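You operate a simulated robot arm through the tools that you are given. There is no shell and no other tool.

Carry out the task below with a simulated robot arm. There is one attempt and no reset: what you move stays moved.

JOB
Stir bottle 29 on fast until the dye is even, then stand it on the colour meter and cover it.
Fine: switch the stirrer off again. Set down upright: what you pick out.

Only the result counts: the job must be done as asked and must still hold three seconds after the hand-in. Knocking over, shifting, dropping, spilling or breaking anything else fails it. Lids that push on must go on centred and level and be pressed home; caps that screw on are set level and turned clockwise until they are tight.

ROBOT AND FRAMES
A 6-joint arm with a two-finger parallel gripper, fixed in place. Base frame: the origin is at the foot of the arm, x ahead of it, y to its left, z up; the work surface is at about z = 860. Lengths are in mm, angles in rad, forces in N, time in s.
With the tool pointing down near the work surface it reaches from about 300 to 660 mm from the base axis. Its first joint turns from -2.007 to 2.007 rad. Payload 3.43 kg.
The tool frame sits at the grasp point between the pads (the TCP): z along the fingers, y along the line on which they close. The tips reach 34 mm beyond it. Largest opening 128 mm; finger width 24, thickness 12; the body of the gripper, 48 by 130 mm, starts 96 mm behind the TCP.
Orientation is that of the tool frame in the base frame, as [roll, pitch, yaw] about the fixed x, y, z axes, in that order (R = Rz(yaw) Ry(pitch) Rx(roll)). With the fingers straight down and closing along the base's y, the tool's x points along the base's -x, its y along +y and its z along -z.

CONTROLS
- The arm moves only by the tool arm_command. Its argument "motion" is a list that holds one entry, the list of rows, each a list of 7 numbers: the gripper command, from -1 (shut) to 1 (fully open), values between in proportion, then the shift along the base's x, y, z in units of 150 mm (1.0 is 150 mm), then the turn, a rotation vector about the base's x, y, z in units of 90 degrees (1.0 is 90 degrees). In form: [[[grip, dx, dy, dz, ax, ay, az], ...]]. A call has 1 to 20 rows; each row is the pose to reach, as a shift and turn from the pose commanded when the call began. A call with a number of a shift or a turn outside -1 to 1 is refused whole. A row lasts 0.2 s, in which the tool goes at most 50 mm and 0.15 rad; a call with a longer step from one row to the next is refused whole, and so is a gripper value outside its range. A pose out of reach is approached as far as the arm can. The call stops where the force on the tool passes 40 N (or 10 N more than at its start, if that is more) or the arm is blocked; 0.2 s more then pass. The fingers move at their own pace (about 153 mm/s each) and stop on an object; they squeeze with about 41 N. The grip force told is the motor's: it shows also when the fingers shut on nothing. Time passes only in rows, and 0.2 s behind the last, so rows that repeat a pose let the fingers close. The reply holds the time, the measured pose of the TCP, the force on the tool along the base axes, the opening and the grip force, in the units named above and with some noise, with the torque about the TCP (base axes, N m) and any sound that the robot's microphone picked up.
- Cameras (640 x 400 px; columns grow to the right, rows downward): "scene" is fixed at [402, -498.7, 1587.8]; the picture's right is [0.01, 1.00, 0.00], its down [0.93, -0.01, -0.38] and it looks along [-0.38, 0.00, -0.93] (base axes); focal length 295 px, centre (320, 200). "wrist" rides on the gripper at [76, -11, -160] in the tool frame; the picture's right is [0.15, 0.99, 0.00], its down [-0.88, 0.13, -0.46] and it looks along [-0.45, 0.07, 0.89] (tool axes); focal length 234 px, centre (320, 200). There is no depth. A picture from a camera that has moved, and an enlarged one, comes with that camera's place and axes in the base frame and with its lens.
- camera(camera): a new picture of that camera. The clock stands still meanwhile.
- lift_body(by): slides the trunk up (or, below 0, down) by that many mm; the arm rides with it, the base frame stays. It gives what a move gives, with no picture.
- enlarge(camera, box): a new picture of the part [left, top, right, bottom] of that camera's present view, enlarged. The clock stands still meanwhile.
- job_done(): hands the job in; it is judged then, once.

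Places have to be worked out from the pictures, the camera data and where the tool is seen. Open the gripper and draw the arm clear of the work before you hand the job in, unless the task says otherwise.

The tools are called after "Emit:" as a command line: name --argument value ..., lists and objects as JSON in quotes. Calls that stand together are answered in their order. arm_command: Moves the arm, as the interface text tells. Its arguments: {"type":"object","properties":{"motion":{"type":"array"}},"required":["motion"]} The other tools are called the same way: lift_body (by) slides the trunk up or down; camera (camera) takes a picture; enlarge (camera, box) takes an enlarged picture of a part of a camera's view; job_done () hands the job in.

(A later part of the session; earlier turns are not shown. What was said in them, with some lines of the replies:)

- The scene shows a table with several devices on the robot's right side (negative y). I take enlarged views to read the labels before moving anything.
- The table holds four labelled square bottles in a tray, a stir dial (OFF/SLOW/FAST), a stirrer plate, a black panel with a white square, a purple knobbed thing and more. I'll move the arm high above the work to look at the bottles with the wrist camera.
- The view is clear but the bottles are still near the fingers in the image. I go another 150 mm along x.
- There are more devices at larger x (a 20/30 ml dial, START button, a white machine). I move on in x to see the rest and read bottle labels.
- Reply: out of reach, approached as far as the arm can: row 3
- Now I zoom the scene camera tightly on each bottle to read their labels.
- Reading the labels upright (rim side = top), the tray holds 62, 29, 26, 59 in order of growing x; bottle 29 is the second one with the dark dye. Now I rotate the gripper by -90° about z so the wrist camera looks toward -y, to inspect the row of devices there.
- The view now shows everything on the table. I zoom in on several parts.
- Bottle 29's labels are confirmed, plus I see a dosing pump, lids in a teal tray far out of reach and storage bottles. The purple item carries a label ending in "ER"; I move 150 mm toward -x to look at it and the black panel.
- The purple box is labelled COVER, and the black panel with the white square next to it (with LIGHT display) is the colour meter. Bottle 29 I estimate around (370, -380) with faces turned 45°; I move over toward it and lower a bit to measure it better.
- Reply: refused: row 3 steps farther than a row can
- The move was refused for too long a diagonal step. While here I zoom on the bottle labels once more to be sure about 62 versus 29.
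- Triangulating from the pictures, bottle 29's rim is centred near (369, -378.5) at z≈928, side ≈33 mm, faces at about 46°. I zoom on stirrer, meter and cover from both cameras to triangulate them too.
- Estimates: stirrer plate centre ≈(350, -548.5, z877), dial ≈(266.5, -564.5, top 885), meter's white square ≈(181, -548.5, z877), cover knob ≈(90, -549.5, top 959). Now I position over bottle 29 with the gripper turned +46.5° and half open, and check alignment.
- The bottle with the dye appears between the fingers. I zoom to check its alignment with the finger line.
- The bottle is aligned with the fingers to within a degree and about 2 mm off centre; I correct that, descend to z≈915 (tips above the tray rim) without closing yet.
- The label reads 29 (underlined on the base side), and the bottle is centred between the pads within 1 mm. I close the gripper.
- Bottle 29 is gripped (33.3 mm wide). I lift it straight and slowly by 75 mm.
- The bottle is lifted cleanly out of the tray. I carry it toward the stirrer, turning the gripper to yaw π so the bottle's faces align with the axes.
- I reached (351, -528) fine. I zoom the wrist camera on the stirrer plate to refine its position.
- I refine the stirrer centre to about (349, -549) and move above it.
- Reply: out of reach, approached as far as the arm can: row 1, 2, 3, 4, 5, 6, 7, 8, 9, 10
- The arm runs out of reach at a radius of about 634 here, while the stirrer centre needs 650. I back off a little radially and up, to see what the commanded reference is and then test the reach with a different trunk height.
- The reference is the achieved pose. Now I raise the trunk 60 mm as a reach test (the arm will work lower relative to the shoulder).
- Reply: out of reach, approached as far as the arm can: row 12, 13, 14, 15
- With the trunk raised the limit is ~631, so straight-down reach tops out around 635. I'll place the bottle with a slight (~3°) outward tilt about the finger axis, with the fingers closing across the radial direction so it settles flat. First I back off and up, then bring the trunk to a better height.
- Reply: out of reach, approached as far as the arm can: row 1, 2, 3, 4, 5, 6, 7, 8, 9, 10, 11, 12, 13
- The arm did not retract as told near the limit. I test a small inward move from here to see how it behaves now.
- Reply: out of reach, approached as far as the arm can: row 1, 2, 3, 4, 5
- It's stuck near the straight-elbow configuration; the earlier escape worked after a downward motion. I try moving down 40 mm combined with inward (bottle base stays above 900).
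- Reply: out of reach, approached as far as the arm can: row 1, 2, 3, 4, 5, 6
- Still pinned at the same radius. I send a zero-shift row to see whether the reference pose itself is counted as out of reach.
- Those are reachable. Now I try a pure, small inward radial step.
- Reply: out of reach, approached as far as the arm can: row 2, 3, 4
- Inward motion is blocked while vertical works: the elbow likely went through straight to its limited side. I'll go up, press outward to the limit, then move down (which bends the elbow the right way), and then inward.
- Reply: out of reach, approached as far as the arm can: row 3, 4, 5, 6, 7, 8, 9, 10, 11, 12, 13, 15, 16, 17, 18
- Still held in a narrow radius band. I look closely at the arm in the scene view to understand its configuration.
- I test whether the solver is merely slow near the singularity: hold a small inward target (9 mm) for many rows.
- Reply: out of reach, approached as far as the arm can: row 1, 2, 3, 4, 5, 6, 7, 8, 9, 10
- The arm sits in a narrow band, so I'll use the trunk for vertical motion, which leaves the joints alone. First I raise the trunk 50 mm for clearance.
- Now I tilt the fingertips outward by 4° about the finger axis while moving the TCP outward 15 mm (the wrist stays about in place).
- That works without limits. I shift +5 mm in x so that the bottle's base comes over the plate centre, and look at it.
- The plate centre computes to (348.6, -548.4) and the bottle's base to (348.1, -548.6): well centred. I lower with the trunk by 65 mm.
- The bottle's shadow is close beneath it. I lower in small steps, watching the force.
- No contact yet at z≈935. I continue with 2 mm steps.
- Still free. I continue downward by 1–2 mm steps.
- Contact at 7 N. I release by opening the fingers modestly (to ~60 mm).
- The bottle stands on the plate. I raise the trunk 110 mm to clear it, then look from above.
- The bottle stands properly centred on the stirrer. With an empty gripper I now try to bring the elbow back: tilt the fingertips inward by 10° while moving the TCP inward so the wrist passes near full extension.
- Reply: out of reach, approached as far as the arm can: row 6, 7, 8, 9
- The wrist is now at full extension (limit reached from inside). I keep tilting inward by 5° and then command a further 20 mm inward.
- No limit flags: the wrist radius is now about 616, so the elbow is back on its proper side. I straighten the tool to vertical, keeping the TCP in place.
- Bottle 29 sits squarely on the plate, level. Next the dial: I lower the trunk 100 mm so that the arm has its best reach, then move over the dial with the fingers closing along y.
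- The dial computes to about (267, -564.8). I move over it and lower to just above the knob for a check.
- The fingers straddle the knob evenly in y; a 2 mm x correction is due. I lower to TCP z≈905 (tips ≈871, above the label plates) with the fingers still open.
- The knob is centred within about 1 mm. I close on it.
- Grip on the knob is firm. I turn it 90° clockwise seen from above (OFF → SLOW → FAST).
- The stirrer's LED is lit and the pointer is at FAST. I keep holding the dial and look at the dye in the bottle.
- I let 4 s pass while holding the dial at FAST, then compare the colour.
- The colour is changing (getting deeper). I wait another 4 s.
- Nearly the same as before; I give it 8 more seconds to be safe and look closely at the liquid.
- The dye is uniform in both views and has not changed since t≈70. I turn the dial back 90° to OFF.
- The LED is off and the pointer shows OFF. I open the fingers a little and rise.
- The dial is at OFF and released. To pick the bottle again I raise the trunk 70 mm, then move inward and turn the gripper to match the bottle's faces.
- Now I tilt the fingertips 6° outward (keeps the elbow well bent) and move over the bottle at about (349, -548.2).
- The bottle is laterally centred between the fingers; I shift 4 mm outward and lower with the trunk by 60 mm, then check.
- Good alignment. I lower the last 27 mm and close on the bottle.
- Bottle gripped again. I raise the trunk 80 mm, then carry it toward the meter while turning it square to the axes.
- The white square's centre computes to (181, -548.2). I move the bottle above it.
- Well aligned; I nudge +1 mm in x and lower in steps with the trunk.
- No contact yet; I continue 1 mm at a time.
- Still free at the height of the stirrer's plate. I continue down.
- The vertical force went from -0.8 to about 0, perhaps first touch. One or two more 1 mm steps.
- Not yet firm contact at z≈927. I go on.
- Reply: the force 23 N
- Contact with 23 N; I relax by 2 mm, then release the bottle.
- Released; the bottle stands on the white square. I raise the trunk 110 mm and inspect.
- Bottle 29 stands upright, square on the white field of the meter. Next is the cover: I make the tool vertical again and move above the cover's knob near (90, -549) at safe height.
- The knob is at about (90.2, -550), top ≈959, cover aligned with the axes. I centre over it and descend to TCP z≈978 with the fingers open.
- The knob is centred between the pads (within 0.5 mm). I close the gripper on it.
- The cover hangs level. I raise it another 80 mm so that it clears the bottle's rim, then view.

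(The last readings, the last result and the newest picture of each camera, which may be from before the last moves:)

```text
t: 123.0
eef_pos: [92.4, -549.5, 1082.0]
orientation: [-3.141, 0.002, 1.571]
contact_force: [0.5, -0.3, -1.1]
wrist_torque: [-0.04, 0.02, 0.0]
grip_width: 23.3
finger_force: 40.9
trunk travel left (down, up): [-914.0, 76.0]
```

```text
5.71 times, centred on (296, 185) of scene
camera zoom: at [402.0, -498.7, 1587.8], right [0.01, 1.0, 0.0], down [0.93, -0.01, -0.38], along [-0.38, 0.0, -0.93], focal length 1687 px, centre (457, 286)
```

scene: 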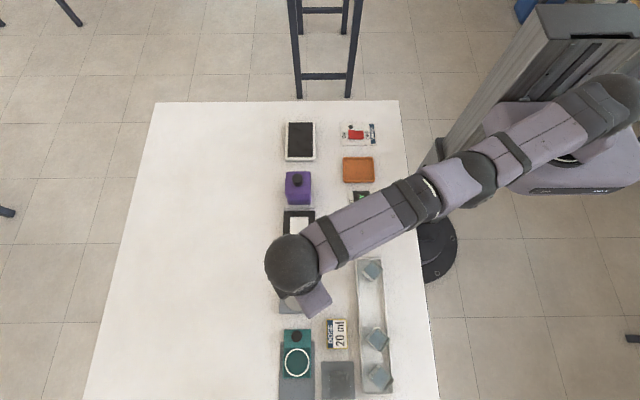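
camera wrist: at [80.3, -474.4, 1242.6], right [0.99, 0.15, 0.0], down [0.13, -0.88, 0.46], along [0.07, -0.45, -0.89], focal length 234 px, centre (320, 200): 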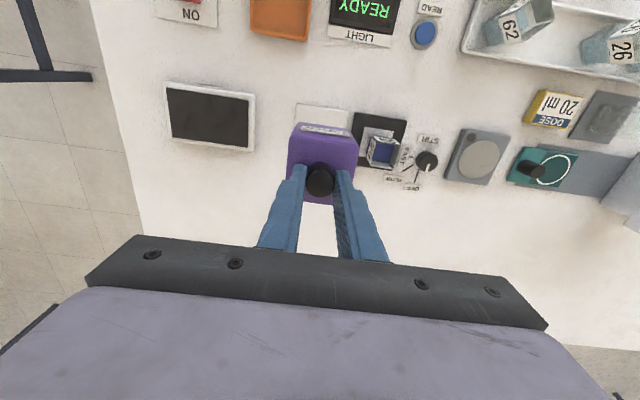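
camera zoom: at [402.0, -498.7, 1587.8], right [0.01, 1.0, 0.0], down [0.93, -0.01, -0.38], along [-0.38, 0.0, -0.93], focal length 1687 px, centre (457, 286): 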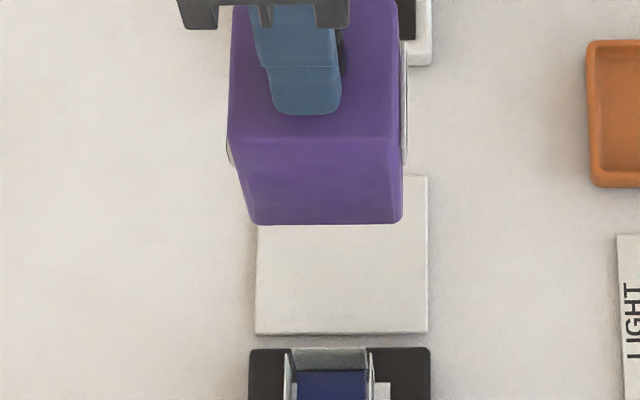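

The bottle (179.6, -549.7) and meter centre (179.8, -549.3) agree. I carry the cover +88 mm in x, above the bottle with ~30 mm clearance.

Emit:
arm_command --motion '[[[-1, 0.03, 0, 0, 0, 0, 0], [-1, 0.09, 0.001, 0, 0, 0, 0], [-1, 0.16, 0.002, 0, 0, 0, 0], [-1, 0.24, 0.003, 0, 0, 0, 0], [-1, 0.32, 0.004, 0, 0, 0, 0], [-1, 0.4, 0.005, 0, 0, 0, 0], [-1, 0.47, 0.006, 0, 0, 0, 0], [-1, 0.53, 0.006, 0, 0, 0, 0], [-1, 0.57, 0.006, 0, 0, 0, 0], [-1, 0.589, 0.006, 0, 0, 0, 0], [-1, 0.589, 0.006, 0, 0, 0, 0]]]'

Emit:
camera --camera "wrist"

Emit:
enlarge --camera "wrist" --box '[240, 80, 400, 180]'

Emit:
enlarge --camera "scene" --box '[240, 180, 352, 250]'

```text
t: 125.3
eef_pos: [179.9, -549.6, 1080.1]
orientation: [-3.141, 0.001, 1.571]
contact_force: [0.6, -0.4, 0.0]
wrist_torque: [-0.02, 0.02, 0.0]
grip_width: 23.3
finger_force: 40.9
trunk travel left (down, up): [-914.0, 76.0]
```

```text
taken
camera wrist: at [168.0, -473.6, 1242.1], right [0.99, 0.15, 0.0], down [0.13, -0.88, 0.46], along [0.07, -0.45, -0.89], focal length 234 px, centre (320, 200)
```

wrist: 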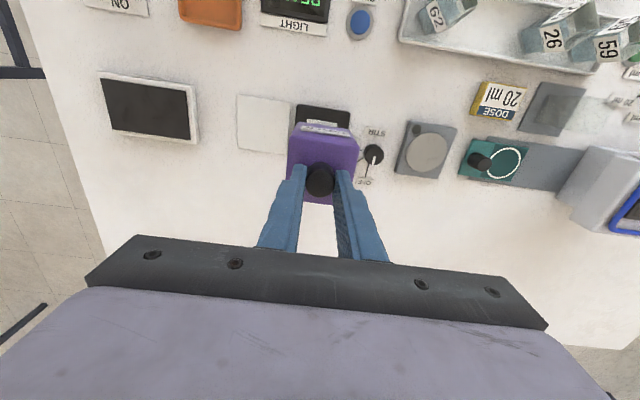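

```text
4.00 times, centred on (320, 130) of wrist
camera zoom: at [168.0, -473.6, 1242.1], right [0.99, 0.15, 0.0], down [0.13, -0.88, 0.46], along [0.07, -0.45, -0.89], focal length 937 px, centre (320, 480)
```

zoom: 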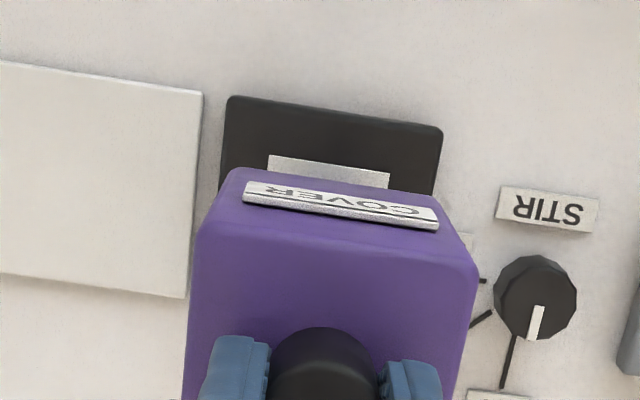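

```text
5.71 times, centred on (296, 215) of scene
camera zoom: at [402.0, -498.7, 1587.8], right [0.01, 1.0, 0.0], down [0.93, -0.01, -0.38], along [-0.38, 0.0, -0.93], focal length 1687 px, centre (457, 114)
```

zoom: 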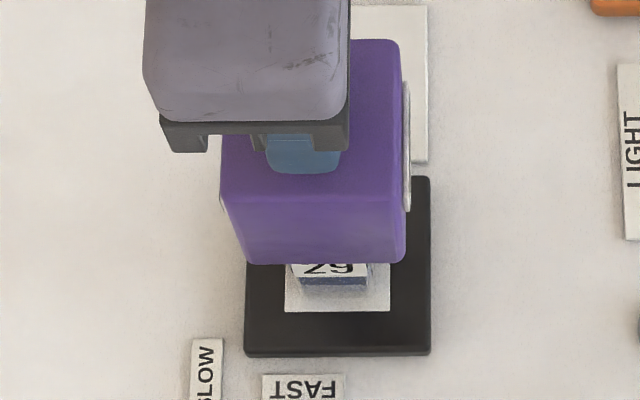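

The cover is centred over the bottle. I lower it 40 mm first so its bottom edge passes the bottle's rim, and check.

Emit:
arm_command --motion '[[[-1, 0, 0, -0.04, 0, 0, 0], [-1, 0, 0, -0.09, 0, 0, 0], [-1, 0, 0, -0.14, 0, 0, 0], [-1, 0, 0, -0.19, 0, 0, 0], [-1, 0, 0, -0.23, 0, 0, 0], [-1, 0, 0, -0.26, 0, 0, 0], [-1, 0, 0, -0.26, 0, 0, 0]]]'

Emit:
enlarge --camera "wrist" --box '[240, 100, 400, 200]'

Emit:
enlarge --camera "scene" --box '[240, 180, 352, 250]'

```text
t: 127.0
eef_pos: [180.4, -549.1, 1043.2]
orientation: [-3.141, 0.001, 1.571]
contact_force: [0.0, -0.1, -0.2]
wrist_torque: [-0.01, 0.01, -0.01]
grip_width: 23.7
finger_force: 40.8
trunk travel left (down, up): [-914.0, 76.0]
```

```text
4.00 times, centred on (320, 150) of wrist
camera zoom: at [167.7, -473.3, 1204.3], right [0.99, 0.15, 0.0], down [0.13, -0.88, 0.46], along [0.07, -0.45, -0.89], focal length 937 px, centre (320, 400)
```

zoom: 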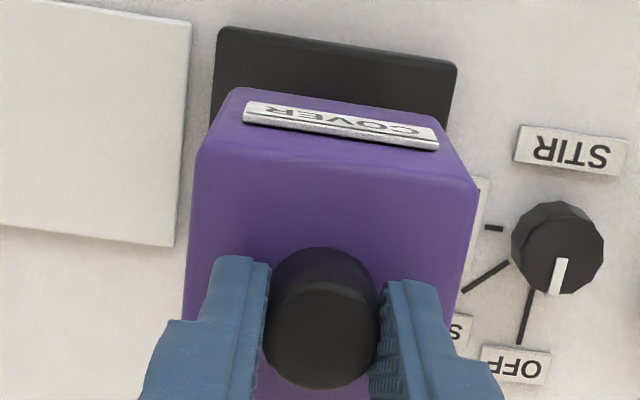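

```text
5.71 times, centred on (296, 215) of scene
camera zoom: at [402.0, -498.7, 1587.8], right [0.01, 1.0, 0.0], down [0.93, -0.01, -0.38], along [-0.38, 0.0, -0.93], focal length 1687 px, centre (457, 114)
```

zoom: 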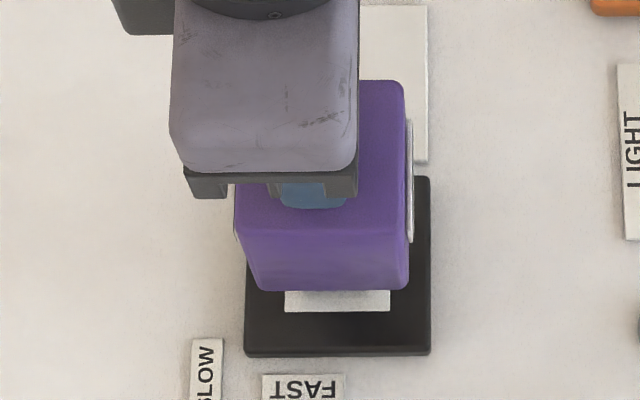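

No contact and symmetric. I lower a further 45 mm.

Emit:
arm_command --motion '[[[-1, 0, 0, -0.04, 0, 0, 0], [-1, 0, 0, -0.09, 0, 0, 0], [-1, 0, 0, -0.14, 0, 0, 0], [-1, 0, 0, -0.19, 0, 0, 0], [-1, 0, 0, -0.24, 0, 0, 0], [-1, 0, 0, -0.28, 0, 0, 0], [-1, 0, 0, -0.31, 0, 0, 0], [-1, 0, 0, -0.31, 0, 0, 0]]]'

Emit:
enlarge --camera "scene" --box '[240, 180, 352, 250]'

```text
t: 128.8
eef_pos: [179.4, -549.0, 995.2]
orientation: [-3.141, 0.001, 1.571]
contact_force: [0.1, -0.3, -0.1]
wrist_torque: [0.02, -0.01, 0.02]
grip_width: 23.5
finger_force: 40.3
trunk travel left (down, up): [-914.0, 76.0]
```

```text
5.71 times, centred on (296, 215) of scene
camera zoom: at [402.0, -498.7, 1587.8], right [0.01, 1.0, 0.0], down [0.93, -0.01, -0.38], along [-0.38, 0.0, -0.93], focal length 1687 px, centre (457, 114)
```

zoom: 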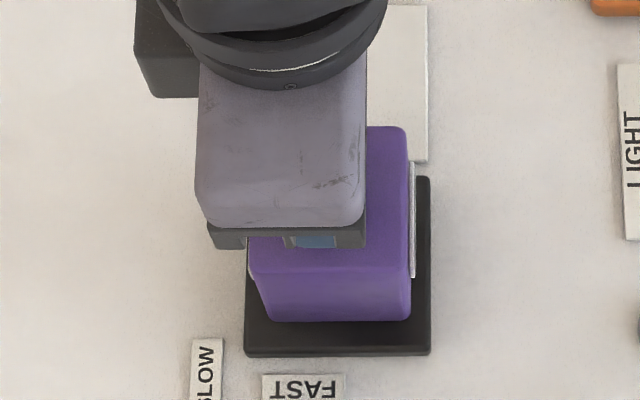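

About 10 mm remain. I lower in small steps and watch the force.

Emit:
arm_command --motion '[[[-1, 0, 0, -0.013, 0, 0, 0], [-1, 0, 0, -0.026, 0, 0, 0], [-1, 0, 0, -0.039, 0, 0, 0], [-1, 0, 0, -0.047, 0, 0, 0], [-1, 0, 0, -0.047, 0, 0, 0]]]'

Emit:
arm_command --motion '[[[-1, 0, 0, -0.007, 0, 0, 0], [-1, 0, 0, -0.007, 0, 0, 0]]]'

Emit:
arm_command --motion '[[[-1, 0, 0, -0.007, 0, 0, 0], [-1, 0, 0, -0.007, 0, 0, 0]]]'

```text
t: 129.9
eef_pos: [178.6, -549.5, 988.0]
orientation: [-3.14, -0.001, 1.57]
contact_force: [-0.9, 0.0, -2.0]
wrist_torque: [0.03, -0.01, 0.02]
grip_width: 23.3
finger_force: 40.9
trunk travel left (down, up): [-914.0, 76.0]
```

```text
t: 130.6
eef_pos: [179.4, -549.5, 988.2]
orientation: [3.141, -0.001, 1.573]
contact_force: [-0.1, -0.1, -1.2]
wrist_torque: [0.02, -0.02, 0.01]
grip_width: 23.4
finger_force: 41.3
trunk travel left (down, up): [-914.0, 76.0]
```

```text
t: 131.2
eef_pos: [179.5, -548.9, 986.1]
orientation: [3.142, 0.001, 1.571]
contact_force: [-0.1, 0.8, -0.6]
wrist_torque: [0.02, 0.0, -0.02]
grip_width: 23.4
finger_force: 41.3
trunk travel left (down, up): [-914.0, 76.0]
```

Not yet in contact at z≈986. I continue by 1 mm steps.

Emit:
arm_command --motion '[[[-1, 0, 0, -0.007, 0, 0, 0], [-1, 0, 0, -0.007, 0, 0, 0]]]'

Emit:
arm_command --motion '[[[-1, 0, 0, -0.007, 0, 0, 0], [-1, 0, 0, -0.007, 0, 0, 0]]]'

Emit:
arm_command --motion '[[[-1, 0, 0, -0.007, 0, 0, 0], [-1, 0, 0, -0.007, 0, 0, 0]]]'

Emit:
enlarge --camera "scene" --box '[264, 195, 328, 235]'

```text
t: 131.8
eef_pos: [179.6, -549.3, 985.1]
orientation: [3.142, 0.001, 1.573]
contact_force: [1.6, -1.5, 3.1]
wrist_torque: [0.09, 0.0, -0.01]
grip_width: 23.5
finger_force: 40.7
trunk travel left (down, up): [-914.0, 76.0]
```

```text
t: 132.3
eef_pos: [179.1, -549.1, 986.5]
orientation: [3.14, 0.004, 1.571]
contact_force: [-0.1, -1.7, 12.2]
wrist_torque: [0.11, 0.15, -0.02]
grip_width: 23.7
finger_force: 40.8
trunk travel left (down, up): [-914.0, 76.0]
```

```text
t: 132.9
eef_pos: [180.1, -549.5, 985.2]
orientation: [3.14, 0.005, 1.571]
contact_force: [-0.5, -3.0, 20.0]
wrist_torque: [0.33, 0.2, -0.02]
grip_width: 23.3
finger_force: 40.9
trunk travel left (down, up): [-914.0, 76.0]
```

```text
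10.00 times, centred on (296, 215) of scene
camera zoom: at [402.0, -498.7, 1587.8], right [0.01, 1.0, 0.0], down [0.93, -0.01, -0.38], along [-0.38, 0.0, -0.93], focal length 2952 px, centre (560, 50)
```

zoom: 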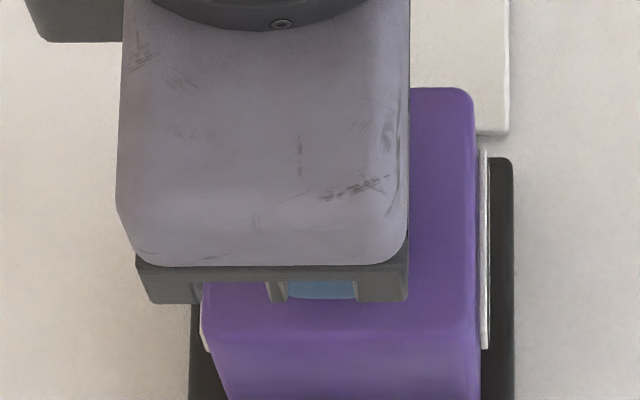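

Contact at TCP 985, matching a cover resting on the meter's surface (8 mm above its parking plate). I relax the push and open the fingers.

Emit:
arm_command --motion '[[[-1, 0, 0, 0.012, 0, 0, 0], [-1, 0, 0, 0.012, 0, 0, 0], [-0.5, 0, 0, 0.012, 0, 0, 0], [-0.35, 0, 0, 0.012, 0, 0, 0], [-0.35, 0, 0, 0.012, 0, 0, 0]]]'

Emit:
enlarge --camera "wrist" --box '[220, 100, 420, 225]'

```text
t: 134.2
eef_pos: [180.2, -549.1, 984.1]
orientation: [3.14, -0.002, 1.571]
contact_force: [0.3, -0.9, 0.6]
wrist_torque: [0.0, 0.0, 0.03]
grip_width: 41.7
finger_force: 0.0
trunk travel left (down, up): [-914.0, 76.0]
```

```text
3.20 times, centred on (320, 162) of wrist
camera zoom: at [167.9, -473.2, 1145.7], right [0.99, 0.15, 0.0], down [0.13, -0.88, 0.45], along [0.07, -0.45, -0.89], focal length 749 px, centre (320, 320)
```

zoom: 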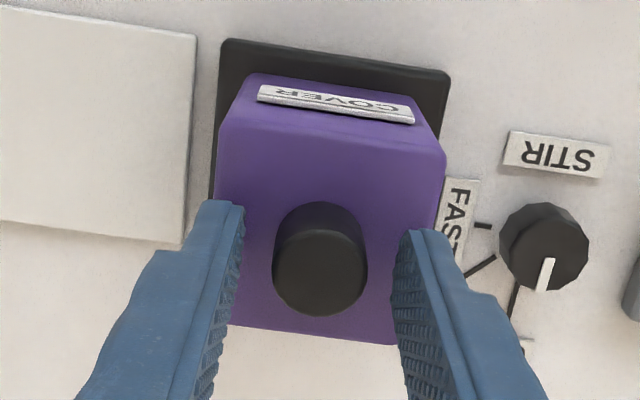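

Released. I rise straight up 70 mm, then retract toward the robot and inspect.

Emit:
arm_command --motion '[[[-0.35, 0, 0, 0.06, 0, 0, 0], [-0.35, 0, 0, 0.14, 0, 0, 0], [-0.35, 0, 0, 0.24, 0, 0, 0], [-0.35, 0, 0, 0.34, 0, 0, 0], [-0.35, 0, 0, 0.45, 0, 0, 0], [-0.35, 0, 0.1, 0.5, 0, 0, 0], [-0.35, 0, 0.25, 0.5, 0, 0, 0], [-0.35, 0, 0.42, 0.5, 0, 0, 0], [-0.35, 0, 0.6, 0.5, 0, 0, 0], [-0.35, 0, 0.7, 0.5, 0, 0, 0], [-0.35, 0, 0.7, 0.5, 0, 0, 0]]]'

Emit:
camera --camera "wrist"

Emit:
camera --camera "scene"

Emit:
enlarge --camera "scene" --box '[256, 195, 336, 245]'

Emit:
enlarge --camera "wrist" --box '[240, 120, 400, 220]'

```text
t: 136.6
eef_pos: [180.1, -445.1, 1059.8]
orientation: [3.141, 0.001, 1.571]
contact_force: [-0.2, -0.2, 0.5]
wrist_torque: [-0.01, -0.01, 0.0]
grip_width: 41.4
finger_force: 0.2
trunk travel left (down, up): [-914.0, 76.0]
```

```text
taken
camera wrist: at [168.5, -368.7, 1221.9], right [0.99, 0.15, 0.0], down [0.13, -0.88, 0.46], along [0.07, -0.45, -0.89], focal length 234 px, centre (320, 200)
```

wrist: 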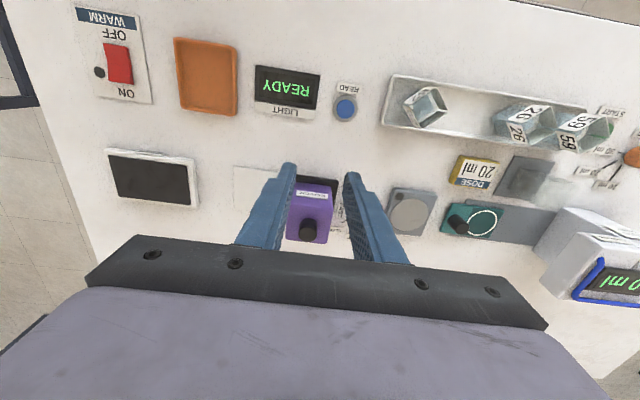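

```text
taken
```

scene: 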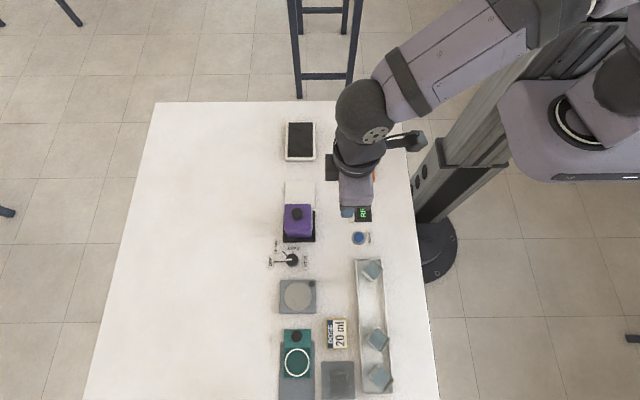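

```text
8.00 times, centred on (296, 220) of scene
camera zoom: at [402.0, -498.7, 1587.8], right [0.01, 1.0, 0.0], down [0.93, -0.01, -0.38], along [-0.38, 0.0, -0.93], focal length 2362 px, centre (512, 40)
```

zoom: 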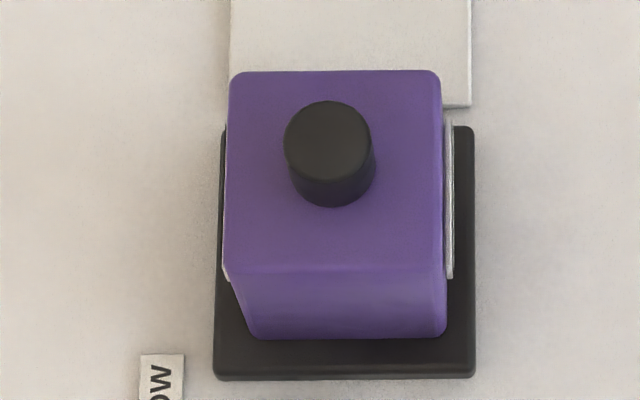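

```text
4.00 times, centred on (320, 170) of wrist
camera zoom: at [168.5, -368.7, 1221.9], right [0.99, 0.15, 0.0], down [0.13, -0.88, 0.46], along [0.07, -0.45, -0.89], focal length 937 px, centre (320, 320)
```

zoom: 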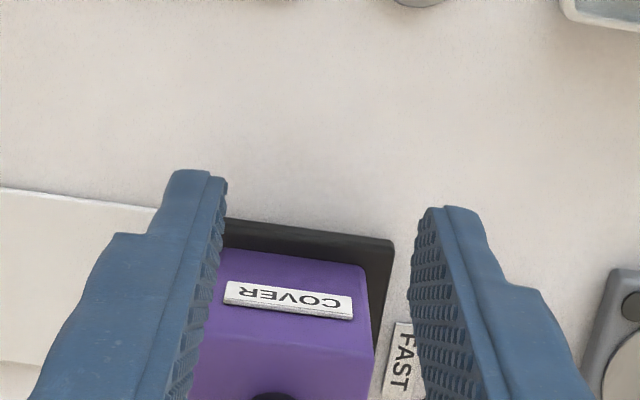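

The cover sits centred and level on the meter (bottom edge computes to z≈870, flush with the meter's surface), the dial is OFF, and everything else is in place. I open the gripper and draw the arm up and back.

Emit:
arm_command --motion '[[[0, 0, 0, 0.15, 0, 0, 0], [0.5, 0, 0.02, 0.35, 0, 0, 0], [1, -0.05, 0.1, 0.5, 0, 0, 0], [1, -0.15, 0.22, 0.62, 0, 0, 0], [1, -0.25, 0.34, 0.7, 0, 0, 0], [1, -0.35, 0.45, 0.75, 0, 0, 0], [1, -0.45, 0.55, 0.8, 0, 0, 0], [1, -0.5, 0.6, 0.8, 0, 0, 0], [1, -0.5, 0.6, 0.8, 0, 0, 0]]]'

Emit:
camera --camera "scene"

Emit:
camera --camera "wrist"

Emit:
enlarge --camera "scene" --box '[256, 180, 416, 280]'

Emit:
enlarge --camera "scene" --box '[256, 260, 416, 360]'

```text
t: 138.6
eef_pos: [104.7, -354.1, 1181.3]
orientation: [-3.141, 0.0, 1.572]
contact_force: [0.3, -0.5, -0.3]
wrist_torque: [-0.02, 0.0, 0.02]
grip_width: 128.0
finger_force: 0.0
trunk travel left (down, up): [-914.0, 76.0]
```

```text
taken
```

scene: 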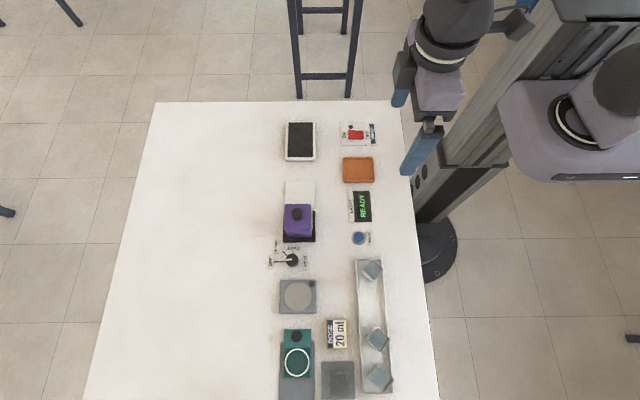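

```text
taken
camera wrist: at [93.1, -278.1, 1341.8], right [0.99, 0.15, 0.0], down [0.13, -0.88, 0.46], along [0.07, -0.45, -0.89], focal length 234 px, centre (320, 200)
```

wrist: 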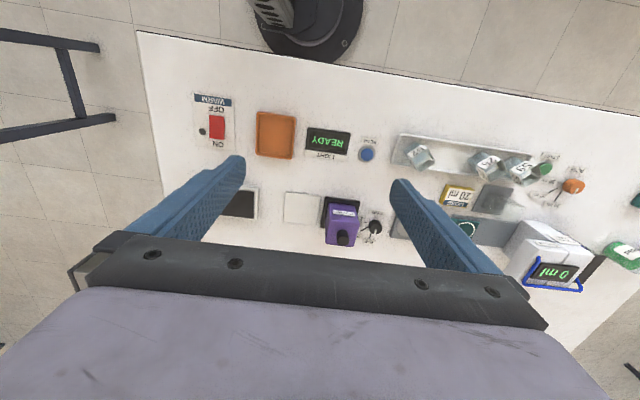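

```text
4.00 times, centred on (336, 230) of scene
camera zoom: at [402.0, -498.7, 1587.8], right [0.01, 1.0, 0.0], down [0.93, -0.01, -0.38], along [-0.38, 0.0, -0.93], focal length 1181 px, centre (256, 80)
```

zoom: 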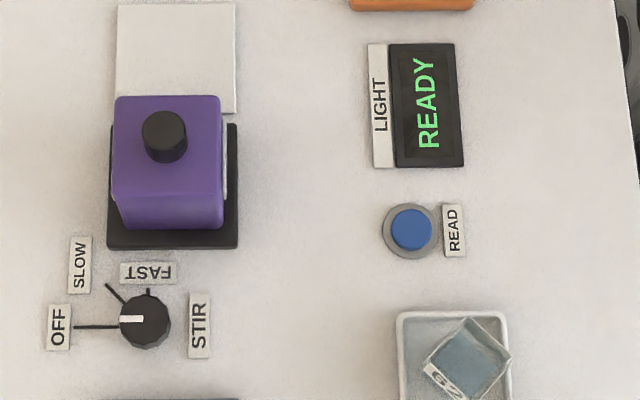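

```text
4.00 times, centred on (336, 310) of scene
camera zoom: at [402.0, -498.7, 1587.8], right [0.01, 1.0, 0.0], down [0.93, -0.01, -0.38], along [-0.38, 0.0, -0.93], focal length 1181 px, centre (256, -240)
```

zoom: 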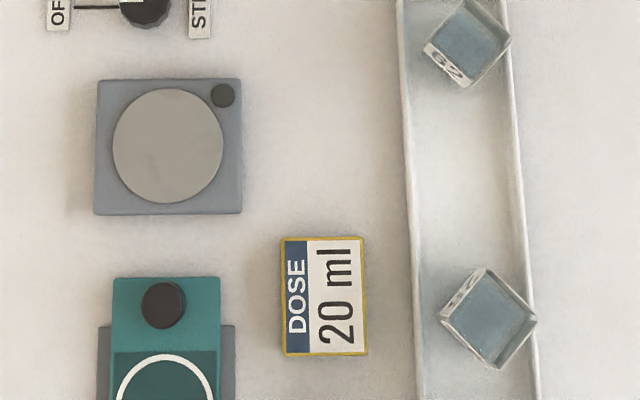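

The pictures show the stirrer dial at OFF with its LED dark, bottle 29 under the centred, level cover on the colour meter, and the other bottles where they were. The gripper is open and the arm is clear, so I hand the job in.

Emit:
job_done

```text
The job is handed in.
```

The job is handed in. Bottle 29 was stirred on fast until the dye looked even, and it now stands upright on the colour meter under its cover.

- **Stirring:** the dial was at FAST for about 17 s. The colour stopped changing after roughly the first 5 s.
- **Stirrer off:** the dial is back at OFF and the stirrer's light is dark.
- **Cover:** it sits centred and level on the meter's surface, not on the bottle.
- **Everything else:** the other three bottles and the other devices look undisturbed in the last pictures. The gripper is open and the arm is clear.

The stirrer was just past the arm's straight-down reach. I therefore set the bottle down there, and picked it up again, with the gripper tilted about 4 to 6°. It settled flat each time, and I saw no spill.
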